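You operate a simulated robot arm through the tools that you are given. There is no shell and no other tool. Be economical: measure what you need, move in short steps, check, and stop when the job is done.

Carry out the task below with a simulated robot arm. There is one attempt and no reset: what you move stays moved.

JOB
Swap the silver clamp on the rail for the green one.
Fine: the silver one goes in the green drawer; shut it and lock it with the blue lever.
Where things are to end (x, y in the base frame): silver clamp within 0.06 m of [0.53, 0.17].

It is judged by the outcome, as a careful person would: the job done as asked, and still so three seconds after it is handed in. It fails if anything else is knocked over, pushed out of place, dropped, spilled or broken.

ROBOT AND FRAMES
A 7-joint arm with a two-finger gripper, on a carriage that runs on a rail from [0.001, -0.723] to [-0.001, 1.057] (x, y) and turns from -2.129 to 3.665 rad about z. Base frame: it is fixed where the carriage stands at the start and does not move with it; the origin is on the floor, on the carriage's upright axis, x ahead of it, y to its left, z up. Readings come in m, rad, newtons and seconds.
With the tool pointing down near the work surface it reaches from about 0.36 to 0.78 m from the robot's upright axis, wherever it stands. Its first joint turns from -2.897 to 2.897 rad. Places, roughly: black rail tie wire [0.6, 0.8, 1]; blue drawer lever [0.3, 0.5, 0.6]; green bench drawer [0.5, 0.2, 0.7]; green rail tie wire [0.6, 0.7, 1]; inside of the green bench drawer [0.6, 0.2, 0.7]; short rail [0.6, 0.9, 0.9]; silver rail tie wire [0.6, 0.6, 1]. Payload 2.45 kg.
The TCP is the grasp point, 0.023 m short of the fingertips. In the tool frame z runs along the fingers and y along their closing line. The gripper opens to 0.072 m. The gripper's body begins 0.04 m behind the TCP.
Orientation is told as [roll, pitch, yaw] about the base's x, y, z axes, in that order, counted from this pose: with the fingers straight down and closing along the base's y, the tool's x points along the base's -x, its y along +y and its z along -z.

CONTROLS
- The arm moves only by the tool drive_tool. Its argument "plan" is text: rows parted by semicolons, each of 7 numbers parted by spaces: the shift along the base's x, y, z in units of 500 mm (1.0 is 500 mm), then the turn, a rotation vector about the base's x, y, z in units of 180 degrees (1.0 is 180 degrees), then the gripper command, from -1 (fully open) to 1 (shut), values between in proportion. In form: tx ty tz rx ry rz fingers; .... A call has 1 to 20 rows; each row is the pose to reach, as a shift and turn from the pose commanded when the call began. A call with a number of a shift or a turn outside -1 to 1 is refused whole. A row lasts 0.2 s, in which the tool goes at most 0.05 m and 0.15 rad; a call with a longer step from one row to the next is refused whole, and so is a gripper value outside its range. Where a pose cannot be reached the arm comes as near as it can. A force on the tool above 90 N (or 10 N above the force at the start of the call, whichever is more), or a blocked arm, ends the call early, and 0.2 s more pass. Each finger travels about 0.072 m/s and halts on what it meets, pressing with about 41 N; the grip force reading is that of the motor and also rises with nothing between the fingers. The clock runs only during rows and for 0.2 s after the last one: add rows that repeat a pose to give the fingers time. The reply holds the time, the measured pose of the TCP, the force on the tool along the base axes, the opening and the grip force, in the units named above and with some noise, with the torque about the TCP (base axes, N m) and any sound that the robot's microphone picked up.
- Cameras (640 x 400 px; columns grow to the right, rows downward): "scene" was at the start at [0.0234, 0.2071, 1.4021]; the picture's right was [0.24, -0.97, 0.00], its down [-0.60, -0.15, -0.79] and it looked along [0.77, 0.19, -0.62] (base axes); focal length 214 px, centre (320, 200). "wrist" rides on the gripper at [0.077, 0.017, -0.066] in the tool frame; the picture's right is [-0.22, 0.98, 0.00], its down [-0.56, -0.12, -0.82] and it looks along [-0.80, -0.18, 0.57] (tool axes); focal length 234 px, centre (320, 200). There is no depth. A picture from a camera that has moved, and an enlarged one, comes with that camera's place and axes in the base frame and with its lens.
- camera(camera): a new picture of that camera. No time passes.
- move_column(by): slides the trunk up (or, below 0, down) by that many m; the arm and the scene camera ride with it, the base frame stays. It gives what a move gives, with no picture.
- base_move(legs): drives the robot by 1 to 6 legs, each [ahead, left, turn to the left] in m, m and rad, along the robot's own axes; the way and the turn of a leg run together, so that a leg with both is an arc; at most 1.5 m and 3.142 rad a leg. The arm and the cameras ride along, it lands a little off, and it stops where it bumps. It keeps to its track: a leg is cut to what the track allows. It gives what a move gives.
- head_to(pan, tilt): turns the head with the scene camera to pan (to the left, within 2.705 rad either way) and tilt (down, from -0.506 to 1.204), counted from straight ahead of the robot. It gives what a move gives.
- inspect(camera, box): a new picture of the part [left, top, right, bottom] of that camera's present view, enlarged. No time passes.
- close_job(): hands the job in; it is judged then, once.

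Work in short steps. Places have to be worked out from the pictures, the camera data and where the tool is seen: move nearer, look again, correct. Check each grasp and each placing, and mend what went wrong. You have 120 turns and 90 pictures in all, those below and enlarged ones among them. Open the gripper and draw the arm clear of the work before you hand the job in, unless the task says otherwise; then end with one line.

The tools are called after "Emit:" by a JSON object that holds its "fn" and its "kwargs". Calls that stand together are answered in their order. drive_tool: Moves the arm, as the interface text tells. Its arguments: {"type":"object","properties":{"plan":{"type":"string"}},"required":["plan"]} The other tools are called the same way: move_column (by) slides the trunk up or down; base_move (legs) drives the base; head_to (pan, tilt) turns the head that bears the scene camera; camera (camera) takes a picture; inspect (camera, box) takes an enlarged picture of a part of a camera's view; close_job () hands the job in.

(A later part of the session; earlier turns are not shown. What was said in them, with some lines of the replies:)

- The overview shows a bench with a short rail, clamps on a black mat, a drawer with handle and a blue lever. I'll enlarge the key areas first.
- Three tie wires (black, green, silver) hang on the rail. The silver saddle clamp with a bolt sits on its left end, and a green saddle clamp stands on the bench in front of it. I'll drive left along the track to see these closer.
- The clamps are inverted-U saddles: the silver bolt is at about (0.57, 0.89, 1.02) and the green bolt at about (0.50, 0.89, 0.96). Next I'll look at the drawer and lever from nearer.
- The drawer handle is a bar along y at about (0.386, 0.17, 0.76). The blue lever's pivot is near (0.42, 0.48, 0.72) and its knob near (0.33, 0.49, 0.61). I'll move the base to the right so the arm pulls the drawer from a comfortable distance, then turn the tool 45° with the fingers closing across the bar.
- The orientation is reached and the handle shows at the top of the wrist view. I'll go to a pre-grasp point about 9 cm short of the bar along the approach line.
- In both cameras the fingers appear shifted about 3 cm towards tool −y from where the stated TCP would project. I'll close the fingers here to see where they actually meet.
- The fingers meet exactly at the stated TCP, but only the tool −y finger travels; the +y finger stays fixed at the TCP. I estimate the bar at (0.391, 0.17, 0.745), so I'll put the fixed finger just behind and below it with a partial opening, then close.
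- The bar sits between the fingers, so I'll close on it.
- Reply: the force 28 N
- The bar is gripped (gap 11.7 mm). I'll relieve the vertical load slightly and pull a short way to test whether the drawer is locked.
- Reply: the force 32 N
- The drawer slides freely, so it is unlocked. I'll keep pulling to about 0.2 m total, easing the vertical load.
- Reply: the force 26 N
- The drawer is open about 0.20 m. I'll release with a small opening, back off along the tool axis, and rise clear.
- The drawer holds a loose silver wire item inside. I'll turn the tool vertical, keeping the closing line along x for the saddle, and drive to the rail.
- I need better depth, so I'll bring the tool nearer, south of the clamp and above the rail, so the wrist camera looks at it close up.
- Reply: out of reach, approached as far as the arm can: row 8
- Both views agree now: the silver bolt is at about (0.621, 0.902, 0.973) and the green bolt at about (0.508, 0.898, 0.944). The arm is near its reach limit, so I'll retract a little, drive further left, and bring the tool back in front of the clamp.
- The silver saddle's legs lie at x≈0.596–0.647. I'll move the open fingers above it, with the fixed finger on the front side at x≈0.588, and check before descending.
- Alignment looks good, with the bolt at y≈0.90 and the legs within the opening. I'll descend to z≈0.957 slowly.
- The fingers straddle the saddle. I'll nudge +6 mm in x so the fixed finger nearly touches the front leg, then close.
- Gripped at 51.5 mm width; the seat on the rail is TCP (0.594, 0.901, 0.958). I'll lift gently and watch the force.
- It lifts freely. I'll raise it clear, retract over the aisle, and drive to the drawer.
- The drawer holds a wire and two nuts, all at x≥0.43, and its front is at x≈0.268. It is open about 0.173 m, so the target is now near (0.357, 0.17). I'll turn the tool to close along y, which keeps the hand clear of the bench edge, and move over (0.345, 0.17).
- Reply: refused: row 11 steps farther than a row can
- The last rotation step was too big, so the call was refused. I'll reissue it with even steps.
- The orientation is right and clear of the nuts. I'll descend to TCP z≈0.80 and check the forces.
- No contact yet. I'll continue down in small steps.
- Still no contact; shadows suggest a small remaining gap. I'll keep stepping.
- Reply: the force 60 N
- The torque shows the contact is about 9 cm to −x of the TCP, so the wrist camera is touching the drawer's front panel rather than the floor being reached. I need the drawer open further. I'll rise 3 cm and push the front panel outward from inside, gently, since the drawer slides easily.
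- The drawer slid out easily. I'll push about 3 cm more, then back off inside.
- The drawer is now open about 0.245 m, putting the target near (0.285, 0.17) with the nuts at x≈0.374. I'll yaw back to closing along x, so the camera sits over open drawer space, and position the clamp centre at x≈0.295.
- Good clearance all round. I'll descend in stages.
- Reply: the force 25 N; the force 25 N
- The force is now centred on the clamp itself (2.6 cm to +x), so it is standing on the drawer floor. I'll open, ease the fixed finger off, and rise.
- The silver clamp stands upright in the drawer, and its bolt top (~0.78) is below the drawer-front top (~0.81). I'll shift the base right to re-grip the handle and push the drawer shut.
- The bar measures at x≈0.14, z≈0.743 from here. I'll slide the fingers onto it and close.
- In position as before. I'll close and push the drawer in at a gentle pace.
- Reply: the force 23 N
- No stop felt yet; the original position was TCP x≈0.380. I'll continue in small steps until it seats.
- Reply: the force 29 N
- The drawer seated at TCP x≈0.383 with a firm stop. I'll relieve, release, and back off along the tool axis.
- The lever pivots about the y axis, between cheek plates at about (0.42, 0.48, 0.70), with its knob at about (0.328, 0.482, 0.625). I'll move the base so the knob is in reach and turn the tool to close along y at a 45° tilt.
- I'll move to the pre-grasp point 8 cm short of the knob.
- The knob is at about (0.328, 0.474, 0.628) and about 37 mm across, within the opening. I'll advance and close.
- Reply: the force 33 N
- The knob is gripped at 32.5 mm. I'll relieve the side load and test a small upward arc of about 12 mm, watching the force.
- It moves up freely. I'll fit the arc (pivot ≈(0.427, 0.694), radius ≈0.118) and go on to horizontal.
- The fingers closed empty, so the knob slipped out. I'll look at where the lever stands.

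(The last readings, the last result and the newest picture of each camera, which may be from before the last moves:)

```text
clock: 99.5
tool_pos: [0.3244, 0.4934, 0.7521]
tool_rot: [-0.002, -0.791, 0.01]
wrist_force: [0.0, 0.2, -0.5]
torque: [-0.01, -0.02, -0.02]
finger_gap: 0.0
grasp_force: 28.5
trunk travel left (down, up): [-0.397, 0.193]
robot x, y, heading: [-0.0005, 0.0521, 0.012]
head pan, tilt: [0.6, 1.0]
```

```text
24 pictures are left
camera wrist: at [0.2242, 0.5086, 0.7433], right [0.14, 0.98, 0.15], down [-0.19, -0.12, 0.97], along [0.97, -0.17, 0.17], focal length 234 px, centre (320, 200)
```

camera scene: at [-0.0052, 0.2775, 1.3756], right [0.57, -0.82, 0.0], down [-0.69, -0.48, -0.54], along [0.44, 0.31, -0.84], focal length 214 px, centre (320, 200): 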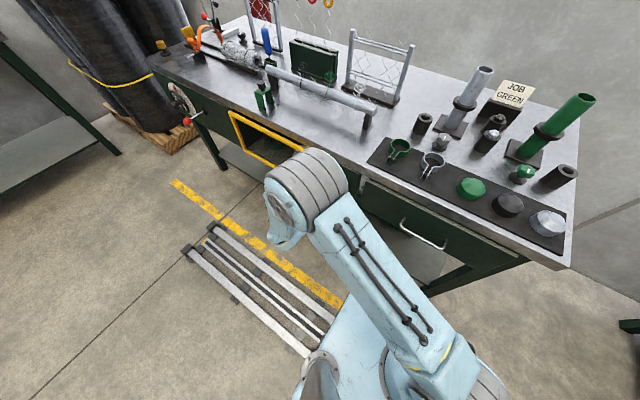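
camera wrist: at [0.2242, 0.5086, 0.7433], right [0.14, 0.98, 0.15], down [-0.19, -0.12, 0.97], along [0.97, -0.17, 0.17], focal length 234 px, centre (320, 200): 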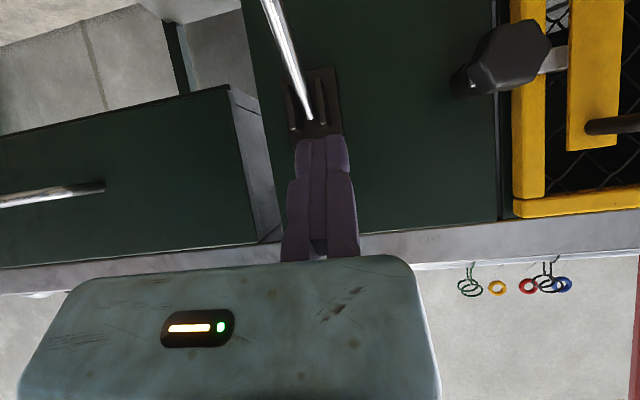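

Emit:
{"fn": "drive_tool", "kwargs": {"plan": "-0.06 0 0.04 0 0 0 1; -0.12 0 0.06 0 0 0 0; -0.15 0 -0.02 0 0 0 -1; -0.15 0 -0.1 0 0 0 -1; -0.15 0 -0.14 0 0 0 -1"}}

Emit:
{"fn": "camera", "kwargs": {"camera": "wrist"}}

```text
clock: 100.7
tool_pos: [0.2499, 0.4926, 0.6814]
tool_rot: [-0.005, -0.792, 0.011]
wrist_force: [-0.1, -0.3, -0.6]
torque: [-0.01, -0.02, -0.03]
finger_gap: 0.072
grasp_force: 0.2
trunk travel left (down, up): [-0.397, 0.193]
robot x, y, heading: [0.001, 0.0527, 0.012]
head pan, tilt: [0.6, 1.0]
```

```text
23 pictures are left
camera wrist: at [0.1497, 0.5078, 0.6737], right [0.15, 0.98, 0.15], down [-0.19, -0.12, 0.97], along [0.97, -0.17, 0.17], focal length 234 px, centre (320, 200)
```

wrist: 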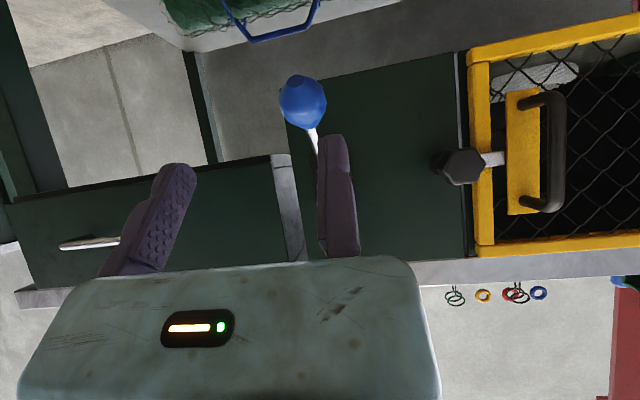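

The lever fell back to its rest position of about −35°, so locking must mean lifting it beyond where it slipped. I'll regrip and raise it again in shorter stages to find where the resistance comes.

Emit:
{"fn": "drive_tool", "kwargs": {"plan": "0.044 0 0.004 0 0 0 -1; 0.08 0 -0.032 0 0 0 -1; 0.12 0 -0.07 0 0 0 -1; 0.16 0 -0.107 0 0 0 -1; 0.16 0 -0.107 0 0 0 0; 0.16 0 -0.107 0 0 0 1; 0.16 0 -0.107 0 0 0 1; 0.16 0 -0.107 0 0 0 1; 0.147 0 -0.08 0 0 0 1; 0.131 0 -0.05 0 0 0 1; 0.124 0 -0.03 0 0 0 1; 0.12 0 -0.01 0 0 0 1; 0.116 0 0.012 0 0 0 1; 0.116 0 0.031 0 0 0 1"}}

Emit:
{"fn": "drive_tool", "kwargs": {"plan": "0.001 0 0.01 0 0 0 1; 0.003 0 0.02 0 0 0 1; 0.003 0 0.02 0 0 0 1"}}

```text
clock: 103.7
tool_pos: [0.3071, 0.493, 0.6982]
tool_rot: [-0.007, -0.788, 0.015]
wrist_force: [1.9, 20.2, -14.2]
torque: [0.41, 1.36, 0.16]
finger_gap: 0.0321
grasp_force: 45.6
trunk travel left (down, up): [-0.397, 0.193]
robot x, y, heading: [0.0006, 0.0501, 0.013]
head pan, tilt: [0.6, 1.0]
```

```text
clock: 104.5
tool_pos: [0.3067, 0.4933, 0.7064]
tool_rot: [-0.005, -0.787, 0.017]
wrist_force: [-22.3, 16.2, -12.2]
torque: [0.24, 1.35, -0.34]
finger_gap: 0.0324
grasp_force: 45.1
trunk travel left (down, up): [-0.397, 0.193]
robot x, y, heading: [-0.0004, 0.0551, 0.013]
head pan, tilt: [0.6, 1.0]
```

The knob pushes outward (−x), so the true arc is wider than I assumed. I'll correct outward and step up again, following the force.

Emit:
{"fn": "drive_tool", "kwargs": {"plan": "-0.008 -0.004 0.004 0 0 0 1; -0.01 -0.004 0.014 0 0 0 1; -0.01 -0.004 0.014 0 0 0 1"}}

Emit:
{"fn": "drive_tool", "kwargs": {"plan": "-0.002 0 0.01 0 0 0 1; -0.003 0 0.016 0 0 0 1; -0.003 0 0.016 0 0 0 1"}}

```text
clock: 105.3
tool_pos: [0.3073, 0.4926, 0.7159]
tool_rot: [-0.003, -0.796, 0.008]
wrist_force: [26.2, 40.0, -9.8]
torque: [0.25, 0.6, 0.34]
finger_gap: 0.0313
grasp_force: 44.9
trunk travel left (down, up): [-0.397, 0.193]
robot x, y, heading: [0.0, 0.0557, 0.013]
head pan, tilt: [0.6, 1.0]
```

```text
clock: 106.1
tool_pos: [0.308, 0.4922, 0.7232]
tool_rot: [-0.002, -0.791, 0.006]
wrist_force: [48.4, 33.4, -11.3]
torque: [0.37, 0.04, 0.46]
finger_gap: 0.031
grasp_force: 44.7
trunk travel left (down, up): [-0.397, 0.193]
robot x, y, heading: [0.0028, 0.0512, 0.01]
head pan, tilt: [0.6, 1.0]
```

Now it pulls inward, so the original arc was about right: pivot ≈(0.427, 0.70), r≈0.12. I'll correct x and y and go up to about 20°.

Emit:
{"fn": "drive_tool", "kwargs": {"plan": "0.013 0.008 0 0 0 0 1; 0.018 0.008 0.016 0 0 0 1; 0.023 0.008 0.033 0 0 0 1; 0.023 0.008 0.033 0 0 0 1"}}

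```text
clock: 107.1
tool_pos: [0.3138, 0.4945, 0.7399]
tool_rot: [-0.005, -0.79, 0.012]
wrist_force: [-0.7, 0.1, -0.4]
torque: [-0.01, -0.01, -0.01]
finger_gap: 0.0
grasp_force: 28.6
trunk travel left (down, up): [-0.397, 0.193]
robot x, y, heading: [-0.0001, 0.0496, 0.005]
head pan, tilt: [0.6, 1.0]
```

It slipped again because the grip rolls off the knob. I'll instead lift from below with closed fingers held as a horizontal bar crossing diagonally under the rod, which cannot slip. First I'll retreat, shift the base, and reorient.

Emit:
{"fn": "drive_tool", "kwargs": {"plan": "-0.06 0 0.05 0 0 0 1; -0.14 0 0.09 0 0 0 1; -0.22 0 0.12 0 0 0 1"}}

Emit:
{"fn": "base_move", "kwargs": {"legs": [[0, -0.2, 0]]}}

Emit:
{"fn": "drive_tool", "kwargs": {"plan": "0 0 0 0.0123 -0.0296 0.0296 1; 0 0 0 0.0245 -0.0592 0.0592 1; 0 0 0 0.0368 -0.0888 0.0888 1; 0 0 0 0.049 -0.1185 0.1185 1; 0 0 0 0.0613 -0.1481 0.1481 1; 0 0 0 0.0735 -0.1777 0.1777 1; 0 0 0 0.0858 -0.2073 0.2073 1; 0 0 0 0.098 -0.2369 0.2369 1; 0 0 0 0.098 -0.2369 0.2369 1"}}

Emit:
{"fn": "camera", "kwargs": {"camera": "wrist"}}

```text
clock: 107.9
tool_pos: [0.2039, 0.4927, 0.8018]
tool_rot: [-0.006, -0.79, 0.01]
wrist_force: [0.1, 0.7, 0.0]
torque: [-0.02, 0.04, -0.02]
finger_gap: 0.0
grasp_force: 28.2
trunk travel left (down, up): [-0.397, 0.193]
robot x, y, heading: [-0.001, 0.0495, 0.018]
head pan, tilt: [0.6, 1.0]
```

```text
clock: 109.5
tool_pos: [0.2044, 0.294, 0.8008]
tool_rot: [-0.007, -0.791, 0.013]
wrist_force: [0.4, 0.7, -0.2]
torque: [0.02, 0.01, 0.01]
finger_gap: 0.0002
grasp_force: 28.5
trunk travel left (down, up): [-0.397, 0.193]
robot x, y, heading: [0.0015, -0.1485, 0.013]
head pan, tilt: [0.6, 1.0]
```

```text
clock: 111.7
tool_pos: [0.2302, 0.2865, 0.8075]
tool_rot: [2.56, -1.554, -1.851]
wrist_force: [-0.8, 0.5, -0.6]
torque: [-0.02, -0.03, 0.03]
finger_gap: 0.0
grasp_force: 28.6
out of reach, approached as far as the arm can: row 8, 9
trunk travel left (down, up): [-0.397, 0.193]
robot x, y, heading: [-0.0017, -0.1506, 0.017]
head pan, tilt: [0.6, 1.0]
stopped in row 9: the arm was blocked; the commanded pose is now the measured one
```

```text
22 pictures are left
camera wrist: at [0.1706, 0.2582, 0.7302], right [-0.64, 0.74, 0.23], down [-0.54, -0.64, 0.55], along [0.55, 0.23, 0.81], focal length 234 px, centre (320, 200)
```

wrist: 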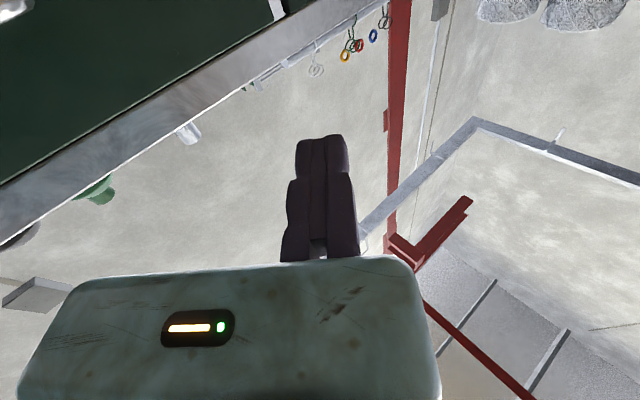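

The tool is now horizontal at about 41° yaw. I'll bring it down to the level just below the knob, beside the lever.

Emit:
{"fn": "drive_tool", "kwargs": {"plan": "0.02 0.04 -0.08 0 0 0 1; 0.04 0.08 -0.16 0 0 0 1; 0.06 0.12 -0.24 0 0 0 1; 0.08 0.16 -0.32 0 0 0 1; 0.11 0.197 -0.415 0 0 0 1; 0.11 0.197 -0.415 0 0 0 1"}}

Emit:
{"fn": "head_to", "kwargs": {"pan": 0.75, "tilt": 0.95}}

Emit:
{"fn": "camera", "kwargs": {"camera": "scene"}}

Emit:
{"fn": "camera", "kwargs": {"camera": "wrist"}}

```text
refused: row 5 steps farther than a row can; nothing moved
```

```text
clock: 112.4
tool_pos: [0.23, 0.2873, 0.8081]
tool_rot: [2.562, -1.554, -1.848]
wrist_force: [0.8, 0.7, 0.6]
torque: [0.0, 0.01, -0.02]
finger_gap: 0.0
grasp_force: 28.9
trunk travel left (down, up): [-0.397, 0.193]
robot x, y, heading: [0.0014, -0.1478, 0.01]
head pan, tilt: [0.75, 0.949]
```

```text
21 pictures are left
camera scene: at [-0.0095, 0.0878, 1.3791], right [0.69, -0.72, 0.0], down [-0.59, -0.56, -0.58], along [0.42, 0.4, -0.81], focal length 214 px, centre (320, 200)
```

scene: 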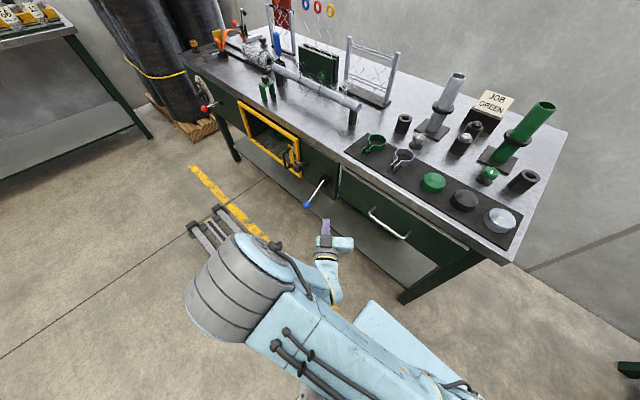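

```text
20 pictures are left
camera wrist: at [0.1703, 0.2582, 0.7302], right [-0.64, 0.73, 0.23], down [-0.54, -0.64, 0.55], along [0.55, 0.23, 0.81], focal length 234 px, centre (320, 200)
```

wrist: 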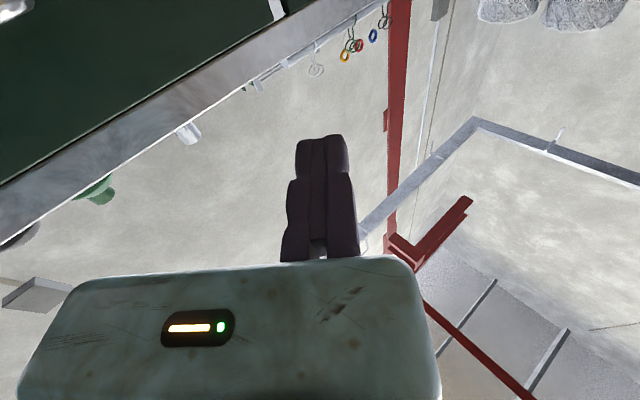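

The call was refused for step size. The scene view now shows both the lever and the tool, so I'll redo the move in smaller steps.

Emit:
{"fn": "drive_tool", "kwargs": {"plan": "0.018 0.03 -0.07 0 0 0 1; 0.036 0.06 -0.14 0 0 0 1; 0.054 0.09 -0.21 0 0 0 1; 0.072 0.12 -0.28 0 0 0 1; 0.09 0.16 -0.35 0 0 0 1; 0.11 0.197 -0.415 0 0 0 1; 0.11 0.197 -0.415 0 0 0 1"}}

Emit:
{"fn": "inspect", "kwargs": {"camera": "scene", "box": [240, 130, 432, 270]}}

```text
clock: 114.0
tool_pos: [0.2843, 0.3868, 0.6001]
tool_rot: [2.553, -1.555, -1.838]
wrist_force: [0.3, 0.1, -0.1]
torque: [0.05, 0.0, 0.01]
finger_gap: 0.0
grasp_force: 28.4
trunk travel left (down, up): [-0.397, 0.193]
robot x, y, heading: [-0.0007, -0.146, 0.007]
head pan, tilt: [0.75, 0.949]
```

```text
2.86 times, centred on (336, 200) of scene
camera zoom: at [-0.0095, 0.0879, 1.3791], right [0.69, -0.72, 0.0], down [-0.59, -0.56, -0.58], along [0.42, 0.4, -0.81], focal length 613 px, centre (274, 200)
```

zoom: 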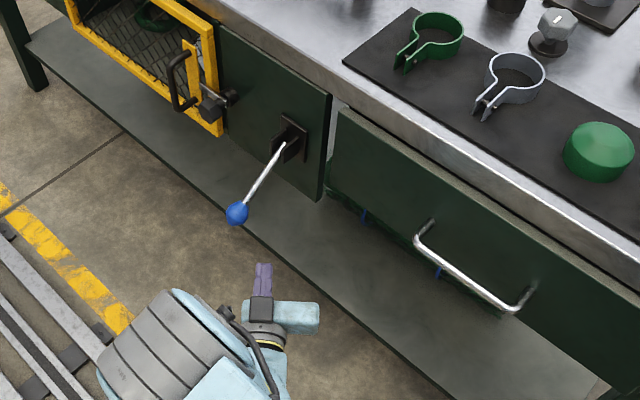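

The drawer front is flush with the panel. I'll advance diagonally so the fingers pass under the rod behind the knob.

Emit:
{"fn": "drive_tool", "kwargs": {"plan": "0.03 0.02 -0.016 0 0 0 1; 0.08 0.065 -0.016 0 0 0 1; 0.14 0.12 -0.016 0 0 0 1; 0.19 0.175 -0.016 0 0 0 1; 0.2 0.19 -0.016 0 0 0 1; 0.2 0.19 -0.016 0 0 0 1"}}

Emit:
{"fn": "inspect", "kwargs": {"camera": "scene", "box": [240, 130, 432, 270]}}

```text
clock: 115.4
tool_pos: [0.3844, 0.4823, 0.5919]
tool_rot: [2.564, -1.555, -1.851]
wrist_force: [0.6, -0.2, -0.7]
torque: [-0.01, 0.02, 0.02]
finger_gap: 0.0003
grasp_force: 28.6
trunk travel left (down, up): [-0.397, 0.193]
robot x, y, heading: [-0.0001, -0.1493, 0.011]
head pan, tilt: [0.75, 0.949]
```

```text
2.86 times, centred on (336, 200) of scene
camera zoom: at [-0.0095, 0.0879, 1.3791], right [0.69, -0.72, 0.0], down [-0.59, -0.56, -0.58], along [0.42, 0.4, -0.81], focal length 613 px, centre (274, 200)
```

zoom: 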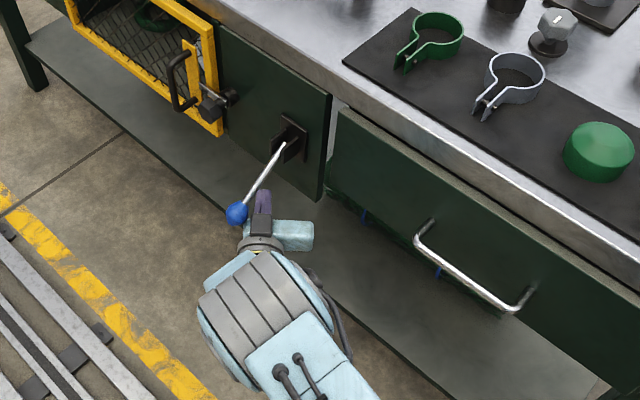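

The fingers are under the rod. I'll lift along the arc to about +20°.

Emit:
{"fn": "drive_tool", "kwargs": {"plan": "-0.005 0 0.035 0 0 0 1; -0.01 0 0.07 0 0 0 1; -0.015 0 0.097 0 0 0 1; -0.03 0 0.113 0 0 0 1; -0.042 0 0.127 0 0 0 1; -0.055 0 0.152 0 0 0 1; -0.065 0 0.176 0 0 0 1; -0.068 0 0.203 0 0 0 1; -0.069 0 0.23 0 0 0 1; -0.069 0 0.23 0 0 0 1"}}

Emit:
{"fn": "inspect", "kwargs": {"camera": "scene", "box": [240, 130, 432, 270]}}

```text
clock: 117.6
tool_pos: [0.3478, 0.4838, 0.7079]
tool_rot: [2.555, -1.554, -1.84]
wrist_force: [0.0, 0.6, -0.8]
torque: [0.02, -0.01, 0.02]
finger_gap: 0.0
grasp_force: 28.3
trunk travel left (down, up): [-0.397, 0.193]
robot x, y, heading: [-0.0022, -0.1464, 0.007]
head pan, tilt: [0.75, 0.949]
```

```text
2.86 times, centred on (336, 200) of scene
camera zoom: at [-0.0097, 0.088, 1.3791], right [0.69, -0.72, 0.0], down [-0.59, -0.56, -0.58], along [0.42, 0.4, -0.81], focal length 613 px, centre (274, 200)
```

zoom: 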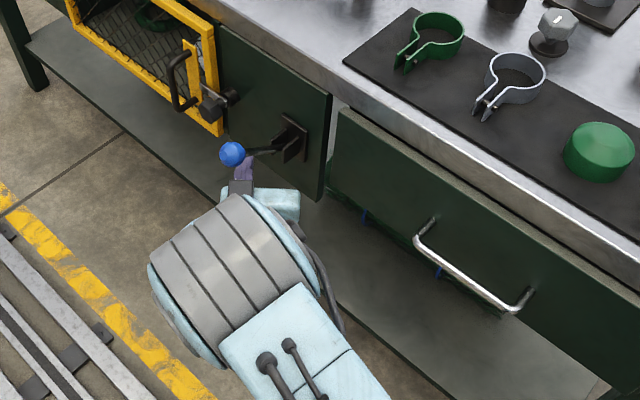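

The lever is rising and now sits above horizontal. I'll continue towards 60°.

Emit:
{"fn": "drive_tool", "kwargs": {"plan": "0.008 0 0.025 0 0 0 1; 0.018 0 0.05 0 0 0 1; 0.032 0 0.073 0 0 0 1; 0.049 0 0.094 0 0 0 1; 0.049 0 0.094 0 0 0 1"}}

Emit:
{"fn": "inspect", "kwargs": {"camera": "scene", "box": [240, 130, 432, 270]}}

```text
clock: 118.6
tool_pos: [0.3518, 0.4825, 0.7281]
tool_rot: [-0.165, -1.534, 0.906]
wrist_force: [-5.1, 7.1, -19.1]
torque: [0.01, 0.18, 0.03]
finger_gap: 0.0
grasp_force: 28.3
trunk travel left (down, up): [-0.397, 0.193]
robot x, y, heading: [-0.002, -0.1468, 0.018]
head pan, tilt: [0.75, 0.949]
stopped in row 4: the force on the tool passed its limit at 99 N (the readings are from after the stop); the commanded pose is now the measured one
```

```text
2.86 times, centred on (336, 200) of scene
camera zoom: at [-0.0103, 0.0901, 1.3793], right [0.69, -0.72, 0.0], down [-0.59, -0.56, -0.58], along [0.42, 0.4, -0.81], focal length 613 px, centre (274, 200)
```

zoom: 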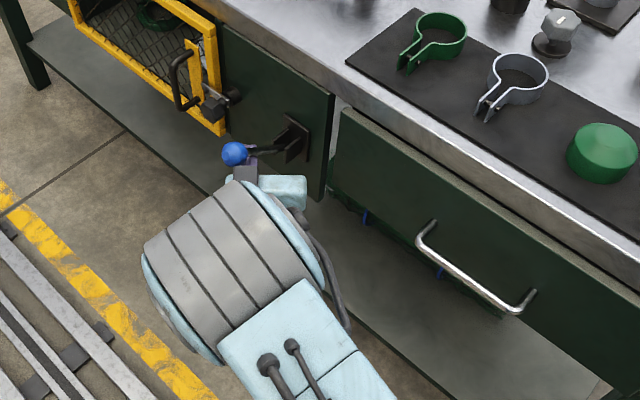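

The lever hit its upper stop at about +36°, mirroring the start position, and likely snapped over by itself. I'll lower the fingers away and check that it stays.

Emit:
{"fn": "drive_tool", "kwargs": {"plan": "-0.005 0 -0.03 0 0 0 1; -0.005 -0.02 -0.08 0 0 0 1; -0.04 -0.06 -0.12 0 0 0 1; -0.1 -0.12 -0.12 0 0 0 1; -0.16 -0.18 -0.12 0 0 0 1; -0.22 -0.24 -0.08 0 0 0 1; -0.24 -0.26 0 0 0 0 1"}}

Emit:
{"fn": "inspect", "kwargs": {"camera": "scene", "box": [240, 130, 432, 270]}}

```text
clock: 120.2
tool_pos: [0.235, 0.3519, 0.734]
tool_rot: [-0.094, -1.546, 0.829]
wrist_force: [0.0, -0.4, 0.6]
torque: [0.01, 0.03, 0.01]
finger_gap: 0.0002
grasp_force: 28.2
trunk travel left (down, up): [-0.397, 0.193]
robot x, y, heading: [-0.0039, -0.149, 0.011]
head pan, tilt: [0.75, 0.949]
```

```text
2.86 times, centred on (336, 200) of scene
camera zoom: at [-0.0102, 0.0882, 1.379], right [0.69, -0.72, 0.0], down [-0.59, -0.56, -0.58], along [0.42, 0.4, -0.81], focal length 613 px, centre (274, 200)
```

zoom: 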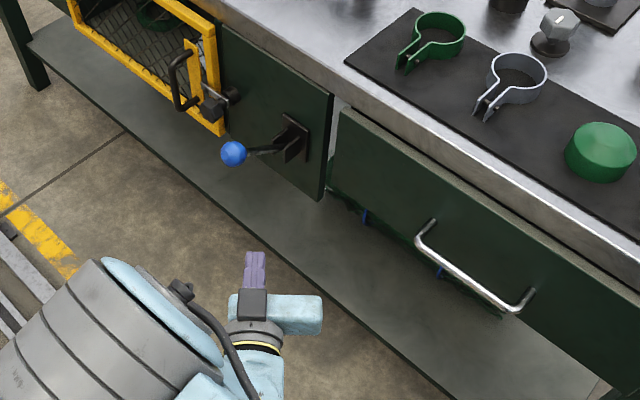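

The lever stays up on its own. To be sure "up" is locked, I'll regrip the drawer handle and tug lightly.

Emit:
{"fn": "drive_tool", "kwargs": {"plan": "0 -0.033 0.021 -0.045 0.0007 0.0016 1; 0 -0.066 0.042 -0.09 0.0015 0.0031 1; 0 -0.099 0.063 -0.135 0.0022 0.0047 1; 0 -0.132 0.084 -0.18 0.003 0.0062 1; 0 -0.165 0.105 -0.225 0.0037 0.0078 1; 0 -0.198 0.126 -0.27 0.0045 0.0093 1; 0 -0.231 0.147 -0.315 0.0052 0.011 1; 0 -0.264 0.168 -0.36 0.006 0.0125 0.5; 0 -0.297 0.189 -0.405 0.0067 0.014 0.1; 0 -0.33 0.21 -0.45 0.0075 0.0156 0.1; 0 -0.364 0.232 -0.4945 0.0082 0.0171 0.1; 0.07 -0.364 0.2 -0.4945 0.0082 0.0171 0.1; 0.14 -0.364 0.15 -0.4945 0.0082 0.0171 0.1; 0.204 -0.364 0.096 -0.4945 0.0082 0.0171 0.1; 0.204 -0.364 0.096 -0.4945 0.0082 0.0171 0.1"}}

Emit:
{"fn": "camera", "kwargs": {"camera": "wrist"}}

```text
clock: 123.4
tool_pos: [0.3346, 0.1679, 0.779]
tool_rot: [-0.783, 0.002, 1.571]
wrist_force: [-0.1, -0.7, -0.3]
torque: [0.0, 0.01, -0.02]
finger_gap: 0.0322
grasp_force: 0.1
trunk travel left (down, up): [-0.397, 0.193]
robot x, y, heading: [0.0006, -0.1475, 0.016]
head pan, tilt: [0.75, 0.949]
```

```text
14 pictures are left
camera wrist: at [0.2777, 0.0892, 0.8149], right [-0.69, 0.22, -0.69], down [-0.49, 0.56, 0.67], along [0.53, 0.8, -0.28], focal length 234 px, centre (320, 200)
```

wrist: 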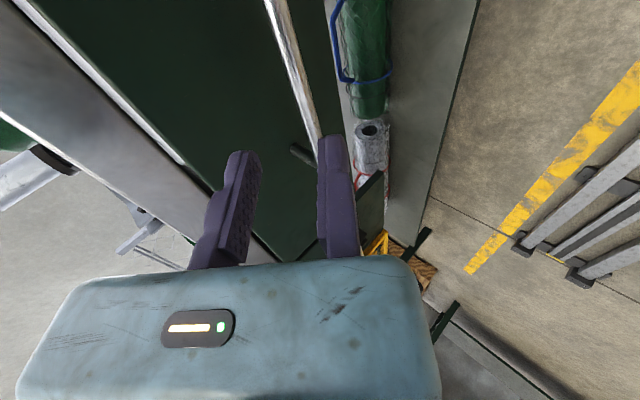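

Rotation is good and the bar is ahead. I'll grip it, then tug 12 mm and read the force.

Emit:
{"fn": "drive_tool", "kwargs": {"plan": "0.045 0.004 -0.04 0 0 0 0.1; 0.093 0.004 -0.079 0 0 0 0.1; 0.093 0.004 -0.079 0 0 0 1; 0.093 0.004 -0.075 0 0 0 1; 0.093 0.004 -0.073 0 0 0 1"}}

Emit:
{"fn": "drive_tool", "kwargs": {"plan": "-0.006 0 0 0 0 0 1; -0.012 0 0 0 0 0 1; -0.012 0 0 0 0 0 1"}}

```text
clock: 124.6
tool_pos: [0.3843, 0.1714, 0.7408]
tool_rot: [-0.782, 0.003, 1.571]
wrist_force: [13.2, 0.7, -14.2]
torque: [0.91, 0.12, 0.29]
finger_gap: 0.0118
grasp_force: 38.6
trunk travel left (down, up): [-0.397, 0.193]
robot x, y, heading: [0.0053, -0.149, 0.012]
head pan, tilt: [0.75, 0.949]
```

```text
clock: 125.4
tool_pos: [0.3796, 0.1701, 0.7447]
tool_rot: [-0.786, -0.002, 1.568]
wrist_force: [35.8, 1.3, 19.5]
torque: [-0.1, -0.65, -0.17]
finger_gap: 0.0126
grasp_force: 39.4
trunk travel left (down, up): [-0.397, 0.193]
robot x, y, heading: [0.0025, -0.1483, 0.015]
head pan, tilt: [0.75, 0.949]
```

The tug meets firm resistance (36 N against about 2 N when unlocked), so the drawer is locked. I'll relieve, release and back off, then go for the green clamp.

Emit:
{"fn": "drive_tool", "kwargs": {"plan": "0.009 0 0 0 0 0 1; 0.009 0 0 0 0 0 0.1; 0.009 0 0 0 0 0 0.1; -0.041 0 0.05 0 0 0 0.1; -0.091 0 0.1 0 0 0 0.1; -0.15 0 0.16 0 0 0 0.1; -0.2 0 0.23 0 0.03 0 -0.3; -0.2 0 0.32 0 0.06 0 -1; -0.2 0 0.41 0 0.1 0 -1; -0.2 0 0.5 0 0.14 0 -1; -0.2 0 0.59 0 0.18 0 -1; -0.2 0 0.68 0 0.22 0 -1; -0.2 0 0.77 0 0.25 0 -1; -0.2 0 0.8 0 0.25 0 -1"}}

Emit:
{"fn": "base_move", "kwargs": {"legs": [[0, 0.88, 0]]}}

Emit:
{"fn": "head_to", "kwargs": {"pan": 0.1, "tilt": 0.75}}

```text
clock: 128.4
tool_pos: [0.2788, 0.1721, 1.144]
tool_rot: [0.003, 0.0, 1.572]
wrist_force: [0.1, -0.5, -0.7]
torque: [-0.02, 0.01, 0.0]
finger_gap: 0.072
grasp_force: 0.1
trunk travel left (down, up): [-0.397, 0.193]
robot x, y, heading: [0.0025, -0.148, 0.012]
head pan, tilt: [0.75, 0.949]
```

```text
clock: 133.2
tool_pos: [0.271, 1.0622, 1.1421]
tool_rot: [0.001, 0.0, 1.592]
wrist_force: [-0.2, 0.2, -0.5]
torque: [0.0, 0.01, -0.01]
finger_gap: 0.072
grasp_force: 0.0
trunk travel left (down, up): [-0.397, 0.193]
robot x, y, heading: [-0.0001, 0.7379, 0.035]
head pan, tilt: [0.75, 0.949]
```

```text
clock: 134.2
tool_pos: [0.2714, 1.0637, 1.1436]
tool_rot: [0.001, -0.001, 1.591]
wrist_force: [-0.5, -0.3, 0.8]
torque: [0.0, -0.02, 0.01]
finger_gap: 0.0719
grasp_force: 0.0
trunk travel left (down, up): [-0.397, 0.193]
robot x, y, heading: [0.0017, 0.7388, 0.033]
head pan, tilt: [0.099, 0.75]
```

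I'll bring the open fingers above the green clamp (bolt at about (0.508, 0.898, 0.944)) and look.

Emit:
{"fn": "drive_tool", "kwargs": {"plan": "0 -0.08 0 0 0 -0.003 -1; 0 -0.16 0 0 0 -0.0064 -1; 0.03 -0.24 0 0 0 -0.0064 -1; 0.08 -0.3 0 0 0 -0.0064 -1; 0.16 -0.332 0 0 0 -0.0064 -1; 0.24 -0.332 -0.03 0 0 -0.0064 -1; 0.32 -0.332 -0.08 0 0 -0.0064 -1; 0.37 -0.332 -0.15 0 0 -0.0064 -1; 0.4 -0.332 -0.228 0 0 -0.0064 -1; 0.4 -0.332 -0.228 0 0 -0.0064 -1"}}

Emit:
{"fn": "inspect", "kwargs": {"camera": "wrist", "box": [160, 0, 416, 160]}}

```text
clock: 136.4
tool_pos: [0.4735, 0.8975, 1.0283]
tool_rot: [0.0, 0.0, 1.573]
wrist_force: [-0.5, -0.3, -0.7]
torque: [0.02, 0.01, -0.01]
finger_gap: 0.0722
grasp_force: 0.0
trunk travel left (down, up): [-0.397, 0.193]
robot x, y, heading: [-0.002, 0.7389, 0.035]
head pan, tilt: [0.099, 0.75]
```

```text
2.50 times, centred on (288, 80) of wrist
camera zoom: at [0.456, 0.8197, 1.0934], right [-0.98, 0.22, 0.0], down [0.13, 0.56, 0.82], along [0.18, 0.8, -0.57], focal length 585 px, centre (400, 500)
```

zoom: 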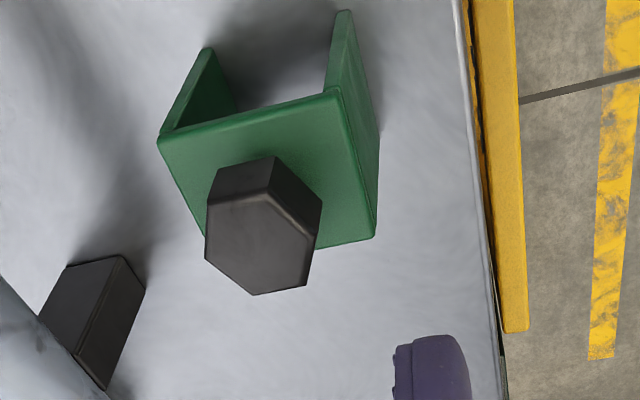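

The green clamp is square to the tool, with legs at x≈0.485–0.534 and centre y≈0.897. I'll descend to z≈0.929 with the fixed finger at x≈0.480, then close.

Emit:
{"fn": "drive_tool", "kwargs": {"plan": "0.006 0 -0.05 0 0 0 -1; 0.006 0 -0.1 0 0 0 -1; 0.006 0 -0.15 0 0 0 -1; 0.006 0 -0.199 0 0 0 -1; 0.013 0 -0.199 0 0 0 -1; 0.013 0 -0.199 0 0 0 0; 0.013 0 -0.199 0 0 0 1; 0.013 0 -0.199 0 0 0 1; 0.013 0 -0.199 0 0 0 1; 0.013 0 -0.199 0 0 0 1"}}

Emit:
{"fn": "inspect", "kwargs": {"camera": "wrist", "box": [120, 40, 440, 240]}}

```text
clock: 138.6
tool_pos: [0.4777, 0.896, 0.9292]
tool_rot: [0.002, 0.002, 1.572]
wrist_force: [-0.7, -0.1, -0.8]
torque: [-0.01, 0.08, -0.01]
finger_gap: 0.0516
grasp_force: 41.2
trunk travel left (down, up): [-0.397, 0.193]
robot x, y, heading: [-0.0001, 0.7363, 0.037]
head pan, tilt: [0.099, 0.75]
```

```text
2.00 times, centred on (280, 140) of wrist
camera zoom: at [0.4615, 0.8179, 0.9951], right [-0.98, 0.22, 0.0], down [0.13, 0.56, 0.82], along [0.18, 0.8, -0.57], focal length 468 px, centre (400, 320)
```

zoom: 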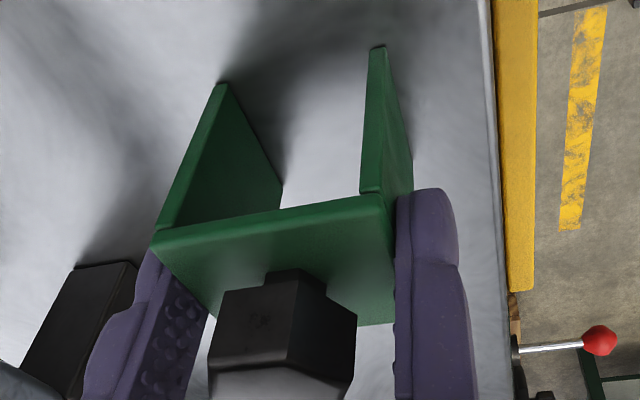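

The clamp is gripped identically to the silver one. I'll lift 11 cm, move over the silver clamp's old seat (TCP 0.594, 0.901), and check.

Emit:
{"fn": "drive_tool", "kwargs": {"plan": "0 0 0.04 0 0 0 1; 0 0 0.1 0 0 0 1; 0 0 0.16 0 0 0 1; 0 0 0.22 0 0 0 1; 0.06 0.003 0.22 0 0 0 1; 0.12 0.006 0.22 0 0 0 1; 0.18 0.01 0.22 0 0 0 1; 0.234 0.01 0.22 0 0 0 1; 0.234 0.01 0.22 0 0 0 1"}}

Emit:
{"fn": "inspect", "kwargs": {"camera": "wrist", "box": [120, 0, 440, 200]}}

```text
clock: 140.6
tool_pos: [0.5966, 0.9028, 1.0404]
tool_rot: [0.003, 0.001, 1.574]
wrist_force: [-0.5, -0.4, -1.9]
torque: [0.02, 0.05, -0.01]
finger_gap: 0.0515
grasp_force: 41.1
trunk travel left (down, up): [-0.397, 0.193]
robot x, y, heading: [0.0015, 0.7362, 0.033]
head pan, tilt: [0.099, 0.75]
```

```text
2.00 times, centred on (280, 100) of wrist
camera zoom: at [0.5793, 0.8237, 1.1067], right [-0.98, 0.22, 0.0], down [0.13, 0.56, 0.82], along [0.18, 0.8, -0.57], focal length 468 px, centre (400, 400)
```

zoom: 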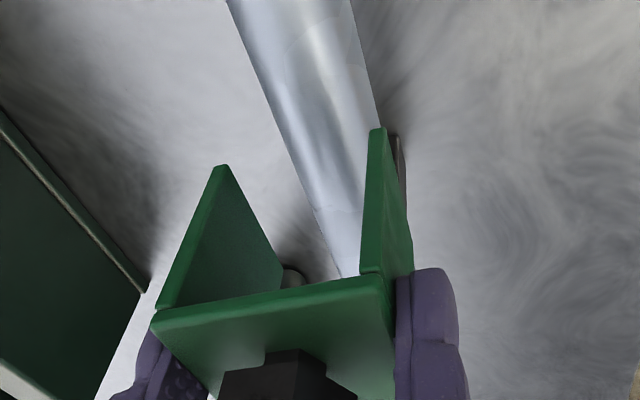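

The rail centre projects at x≈0.620, matching the clamp centre after a 2 mm correction. I'll lower over the rail in stages, watching the force.

Emit:
{"fn": "drive_tool", "kwargs": {"plan": "-0.004 -0.003 -0.03 0 0 0 1; -0.004 -0.003 -0.06 0 0 0 1; -0.004 -0.003 -0.08 0 0 0 1; -0.004 -0.003 -0.1 0 0 0 1"}}

Emit:
{"fn": "drive_tool", "kwargs": {"plan": "0 0 -0.02 0 0 0 1; 0 0 -0.04 0 0 0 1; 0 0 -0.05 0 0 0 1; 0 0 -0.05 0 0 0 1"}}

```text
clock: 141.6
tool_pos: [0.5915, 0.9, 0.9896]
tool_rot: [0.002, -0.002, 1.572]
wrist_force: [0.9, -0.2, -2.0]
torque: [0.0, 0.03, -0.03]
finger_gap: 0.0516
grasp_force: 40.7
trunk travel left (down, up): [-0.397, 0.193]
robot x, y, heading: [-0.0025, 0.7374, 0.031]
head pan, tilt: [0.099, 0.75]
```

```text
clock: 142.6
tool_pos: [0.5937, 0.8989, 0.965]
tool_rot: [0.001, -0.001, 1.573]
wrist_force: [-0.1, 0.8, -1.9]
torque: [0.0, 0.05, 0.02]
finger_gap: 0.0516
grasp_force: 40.8
trunk travel left (down, up): [-0.397, 0.193]
robot x, y, heading: [-0.002, 0.737, 0.034]
head pan, tilt: [0.099, 0.75]
```

Free so far at z 0.965. I'll take the last few millimetres to seat it.

Emit:
{"fn": "drive_tool", "kwargs": {"plan": "0.001 0.003 -0.008 0 0 0 1; 0.001 0.003 -0.014 0 0 0 1; 0.001 0.003 -0.014 0 0 0 1"}}

Emit:
{"fn": "drive_tool", "kwargs": {"plan": "0 0 -0.006 0 0 0 1; 0 0 -0.006 0 0 0 1"}}

```text
clock: 143.4
tool_pos: [0.5919, 0.9001, 0.9601]
tool_rot: [-0.003, 0.001, 1.571]
wrist_force: [0.0, -4.9, 24.0]
torque: [-0.09, -0.64, -0.08]
finger_gap: 0.0509
grasp_force: 41.3
trunk travel left (down, up): [-0.397, 0.193]
robot x, y, heading: [-0.0003, 0.738, 0.036]
head pan, tilt: [0.099, 0.75]
```

```text
clock: 144.0
tool_pos: [0.5925, 0.9012, 0.9567]
tool_rot: [-0.002, 0.0, 1.573]
wrist_force: [-3.5, -2.6, 26.7]
torque: [0.02, -0.73, -0.03]
finger_gap: 0.0518
grasp_force: 40.9
trunk travel left (down, up): [-0.397, 0.193]
robot x, y, heading: [-0.0031, 0.74, 0.035]
head pan, tilt: [0.099, 0.75]
```

It is seated on the rail, with the 25 N centred on the clamp. I'll open, ease off and rise clear.

Emit:
{"fn": "drive_tool", "kwargs": {"plan": "0 0 0.006 0 0 0 -0.8; 0 0 0.006 0 0 0 -0.8; -0.008 0 0.006 0 0 0 -0.8; -0.008 0 0.04 0 0 0 -0.8; -0.008 0 0.1 0 0 0 -0.8; -0.008 0 0.18 0 0 0 -0.8; -0.008 0 0.26 0 0 0 -0.8; -0.06 0 0.34 0 0 0 -1; -0.14 0 0.38 0 0 0 -1; -0.22 0 0.4 0 0 0 -1; -0.3 0 0.4 0 0 0 -1; -0.38 0 0.4 0 0 0 -1; -0.46 0 0.4 0 0 0 -1; -0.54 0 0.4 0 0 0 -1; -0.62 0 0.4 0 0 0 -1"}}

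Emit:
{"fn": "inspect", "kwargs": {"camera": "scene", "box": [200, 90, 520, 290]}}

```text
clock: 147.2
tool_pos: [0.2827, 0.9005, 1.1529]
tool_rot: [0.002, 0.0, 1.571]
wrist_force: [0.3, 0.6, 0.2]
torque: [0.02, 0.04, -0.01]
finger_gap: 0.072
grasp_force: 0.1
trunk travel left (down, up): [-0.397, 0.193]
robot x, y, heading: [-0.0017, 0.7386, 0.031]
head pan, tilt: [0.099, 0.75]
```

```text
2.00 times, centred on (360, 190) of scene
camera zoom: at [0.0154, 0.933, 1.3947], right [0.13, -0.99, 0.0], down [-0.68, -0.09, -0.73], along [0.72, 0.1, -0.68], focal length 429 px, centre (240, 220)
```

zoom: 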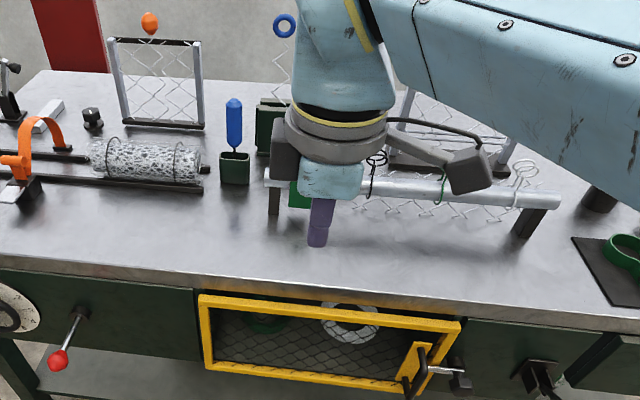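

The hand blocks the view. I'll drive right and take one clear picture of the rail, drawer and lever.

Emit:
{"fn": "base_move", "kwargs": {"legs": [[0, -0.45, 0]]}}

Emit:
{"fn": "drive_tool", "kwargs": {"plan": "0 -0.08 0 0 0 0 -1; 0 -0.16 0 0 0 0 -1; 0 -0.24 0.04 0 0 0 -1; 0 -0.32 0.08 0 0 0 -1; 0 -0.4 0.1 0 0 0 -1"}}

Emit:
{"fn": "head_to", "kwargs": {"pan": 0.3, "tilt": 0.8}}

Emit:
{"fn": "camera", "kwargs": {"camera": "scene"}}

```text
clock: 150.0
tool_pos: [0.2823, 0.4519, 1.152]
tool_rot: [0.001, -0.001, 1.574]
wrist_force: [0.1, 0.0, -0.7]
torque: [-0.01, -0.01, 0.01]
finger_gap: 0.0718
grasp_force: 0.1
trunk travel left (down, up): [-0.397, 0.193]
robot x, y, heading: [0.0003, 0.288, 0.036]
head pan, tilt: [0.099, 0.75]
```

```text
clock: 151.2
tool_pos: [0.2839, 0.2508, 1.2043]
tool_rot: [0.0, 0.0, 1.574]
wrist_force: [0.3, 1.0, -0.9]
torque: [0.01, -0.06, -0.01]
finger_gap: 0.0721
grasp_force: 0.0
trunk travel left (down, up): [-0.397, 0.193]
robot x, y, heading: [-0.0034, 0.2885, 0.04]
head pan, tilt: [0.099, 0.75]
```

```text
clock: 151.9
tool_pos: [0.2853, 0.2505, 1.2036]
tool_rot: [0.001, -0.001, 1.574]
wrist_force: [-0.1, 0.0, 0.3]
torque: [-0.01, 0.01, 0.0]
finger_gap: 0.0718
grasp_force: 0.1
trunk travel left (down, up): [-0.397, 0.193]
robot x, y, heading: [-0.004, 0.2853, 0.034]
head pan, tilt: [0.3, 0.799]
```

```text
9 pictures are left
camera scene: at [0.009, 0.4988, 1.3907], right [0.33, -0.94, 0.0], down [-0.68, -0.24, -0.7], along [0.66, 0.23, -0.72], focal length 214 px, centre (320, 200)
```

scene: 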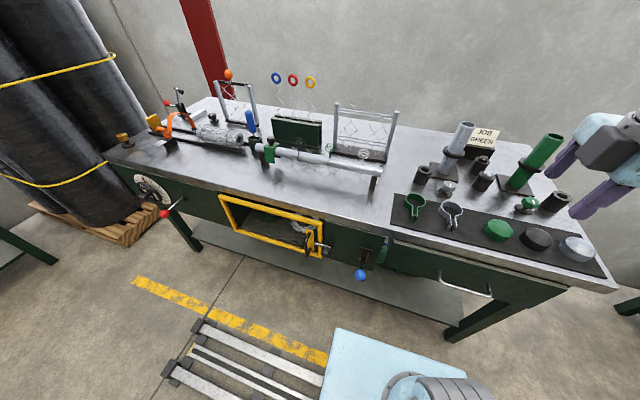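

Emit:
{"fn": "inspect", "kwargs": {"camera": "scene", "box": [230, 105, 410, 215]}}

Emit:
{"fn": "inspect", "kwargs": {"camera": "scene", "box": [330, 200, 522, 320]}}

```text
3.56 times, centred on (320, 160) of scene
camera zoom: at [0.009, 0.4988, 1.3907], right [0.33, -0.94, 0.0], down [-0.68, -0.24, -0.7], along [0.66, 0.23, -0.72], focal length 763 px, centre (320, 342)
```

zoom: 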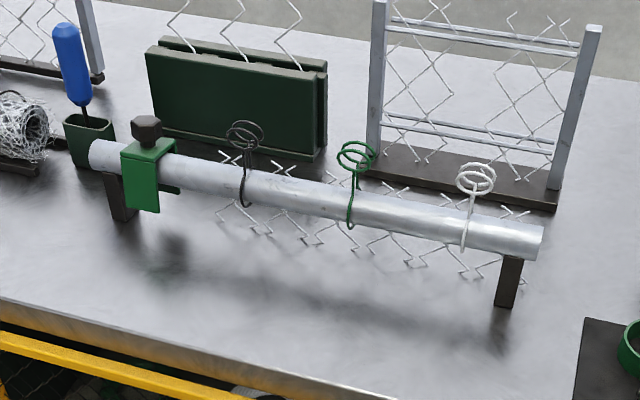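

```text
3.33 times, centred on (426, 260) of scene
camera zoom: at [0.009, 0.4988, 1.3907], right [0.33, -0.94, 0.0], down [-0.68, -0.24, -0.7], along [0.66, 0.23, -0.72], focal length 715 px, centre (-33, 0)
```

zoom: 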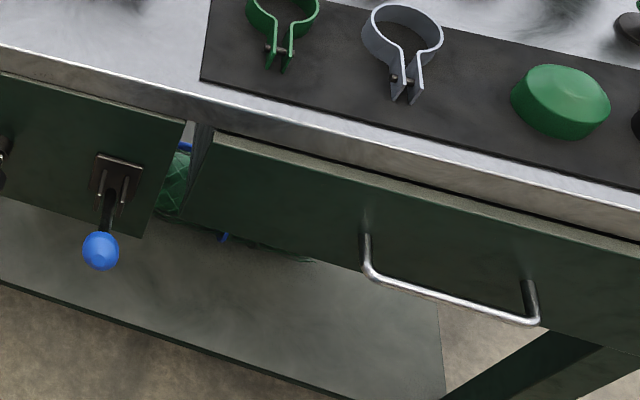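

The green clamp sits on the rail in the silver one's place, the tie wires are undisturbed, the drawer is shut and the lever is up. I put the silver clamp at about (0.548, 0.17). The gripper is open and the arm is clear, so I'm handing in.

Emit:
{"fn": "close_job", "kwargs": {}}

```text
The job is handed in.
```

The green clamp is on the rail in the silver one's place; the silver clamp is in the green drawer at about (0.55, 0.17), and the drawer is shut and locked with the blue lever up (a light tug met firm resistance).
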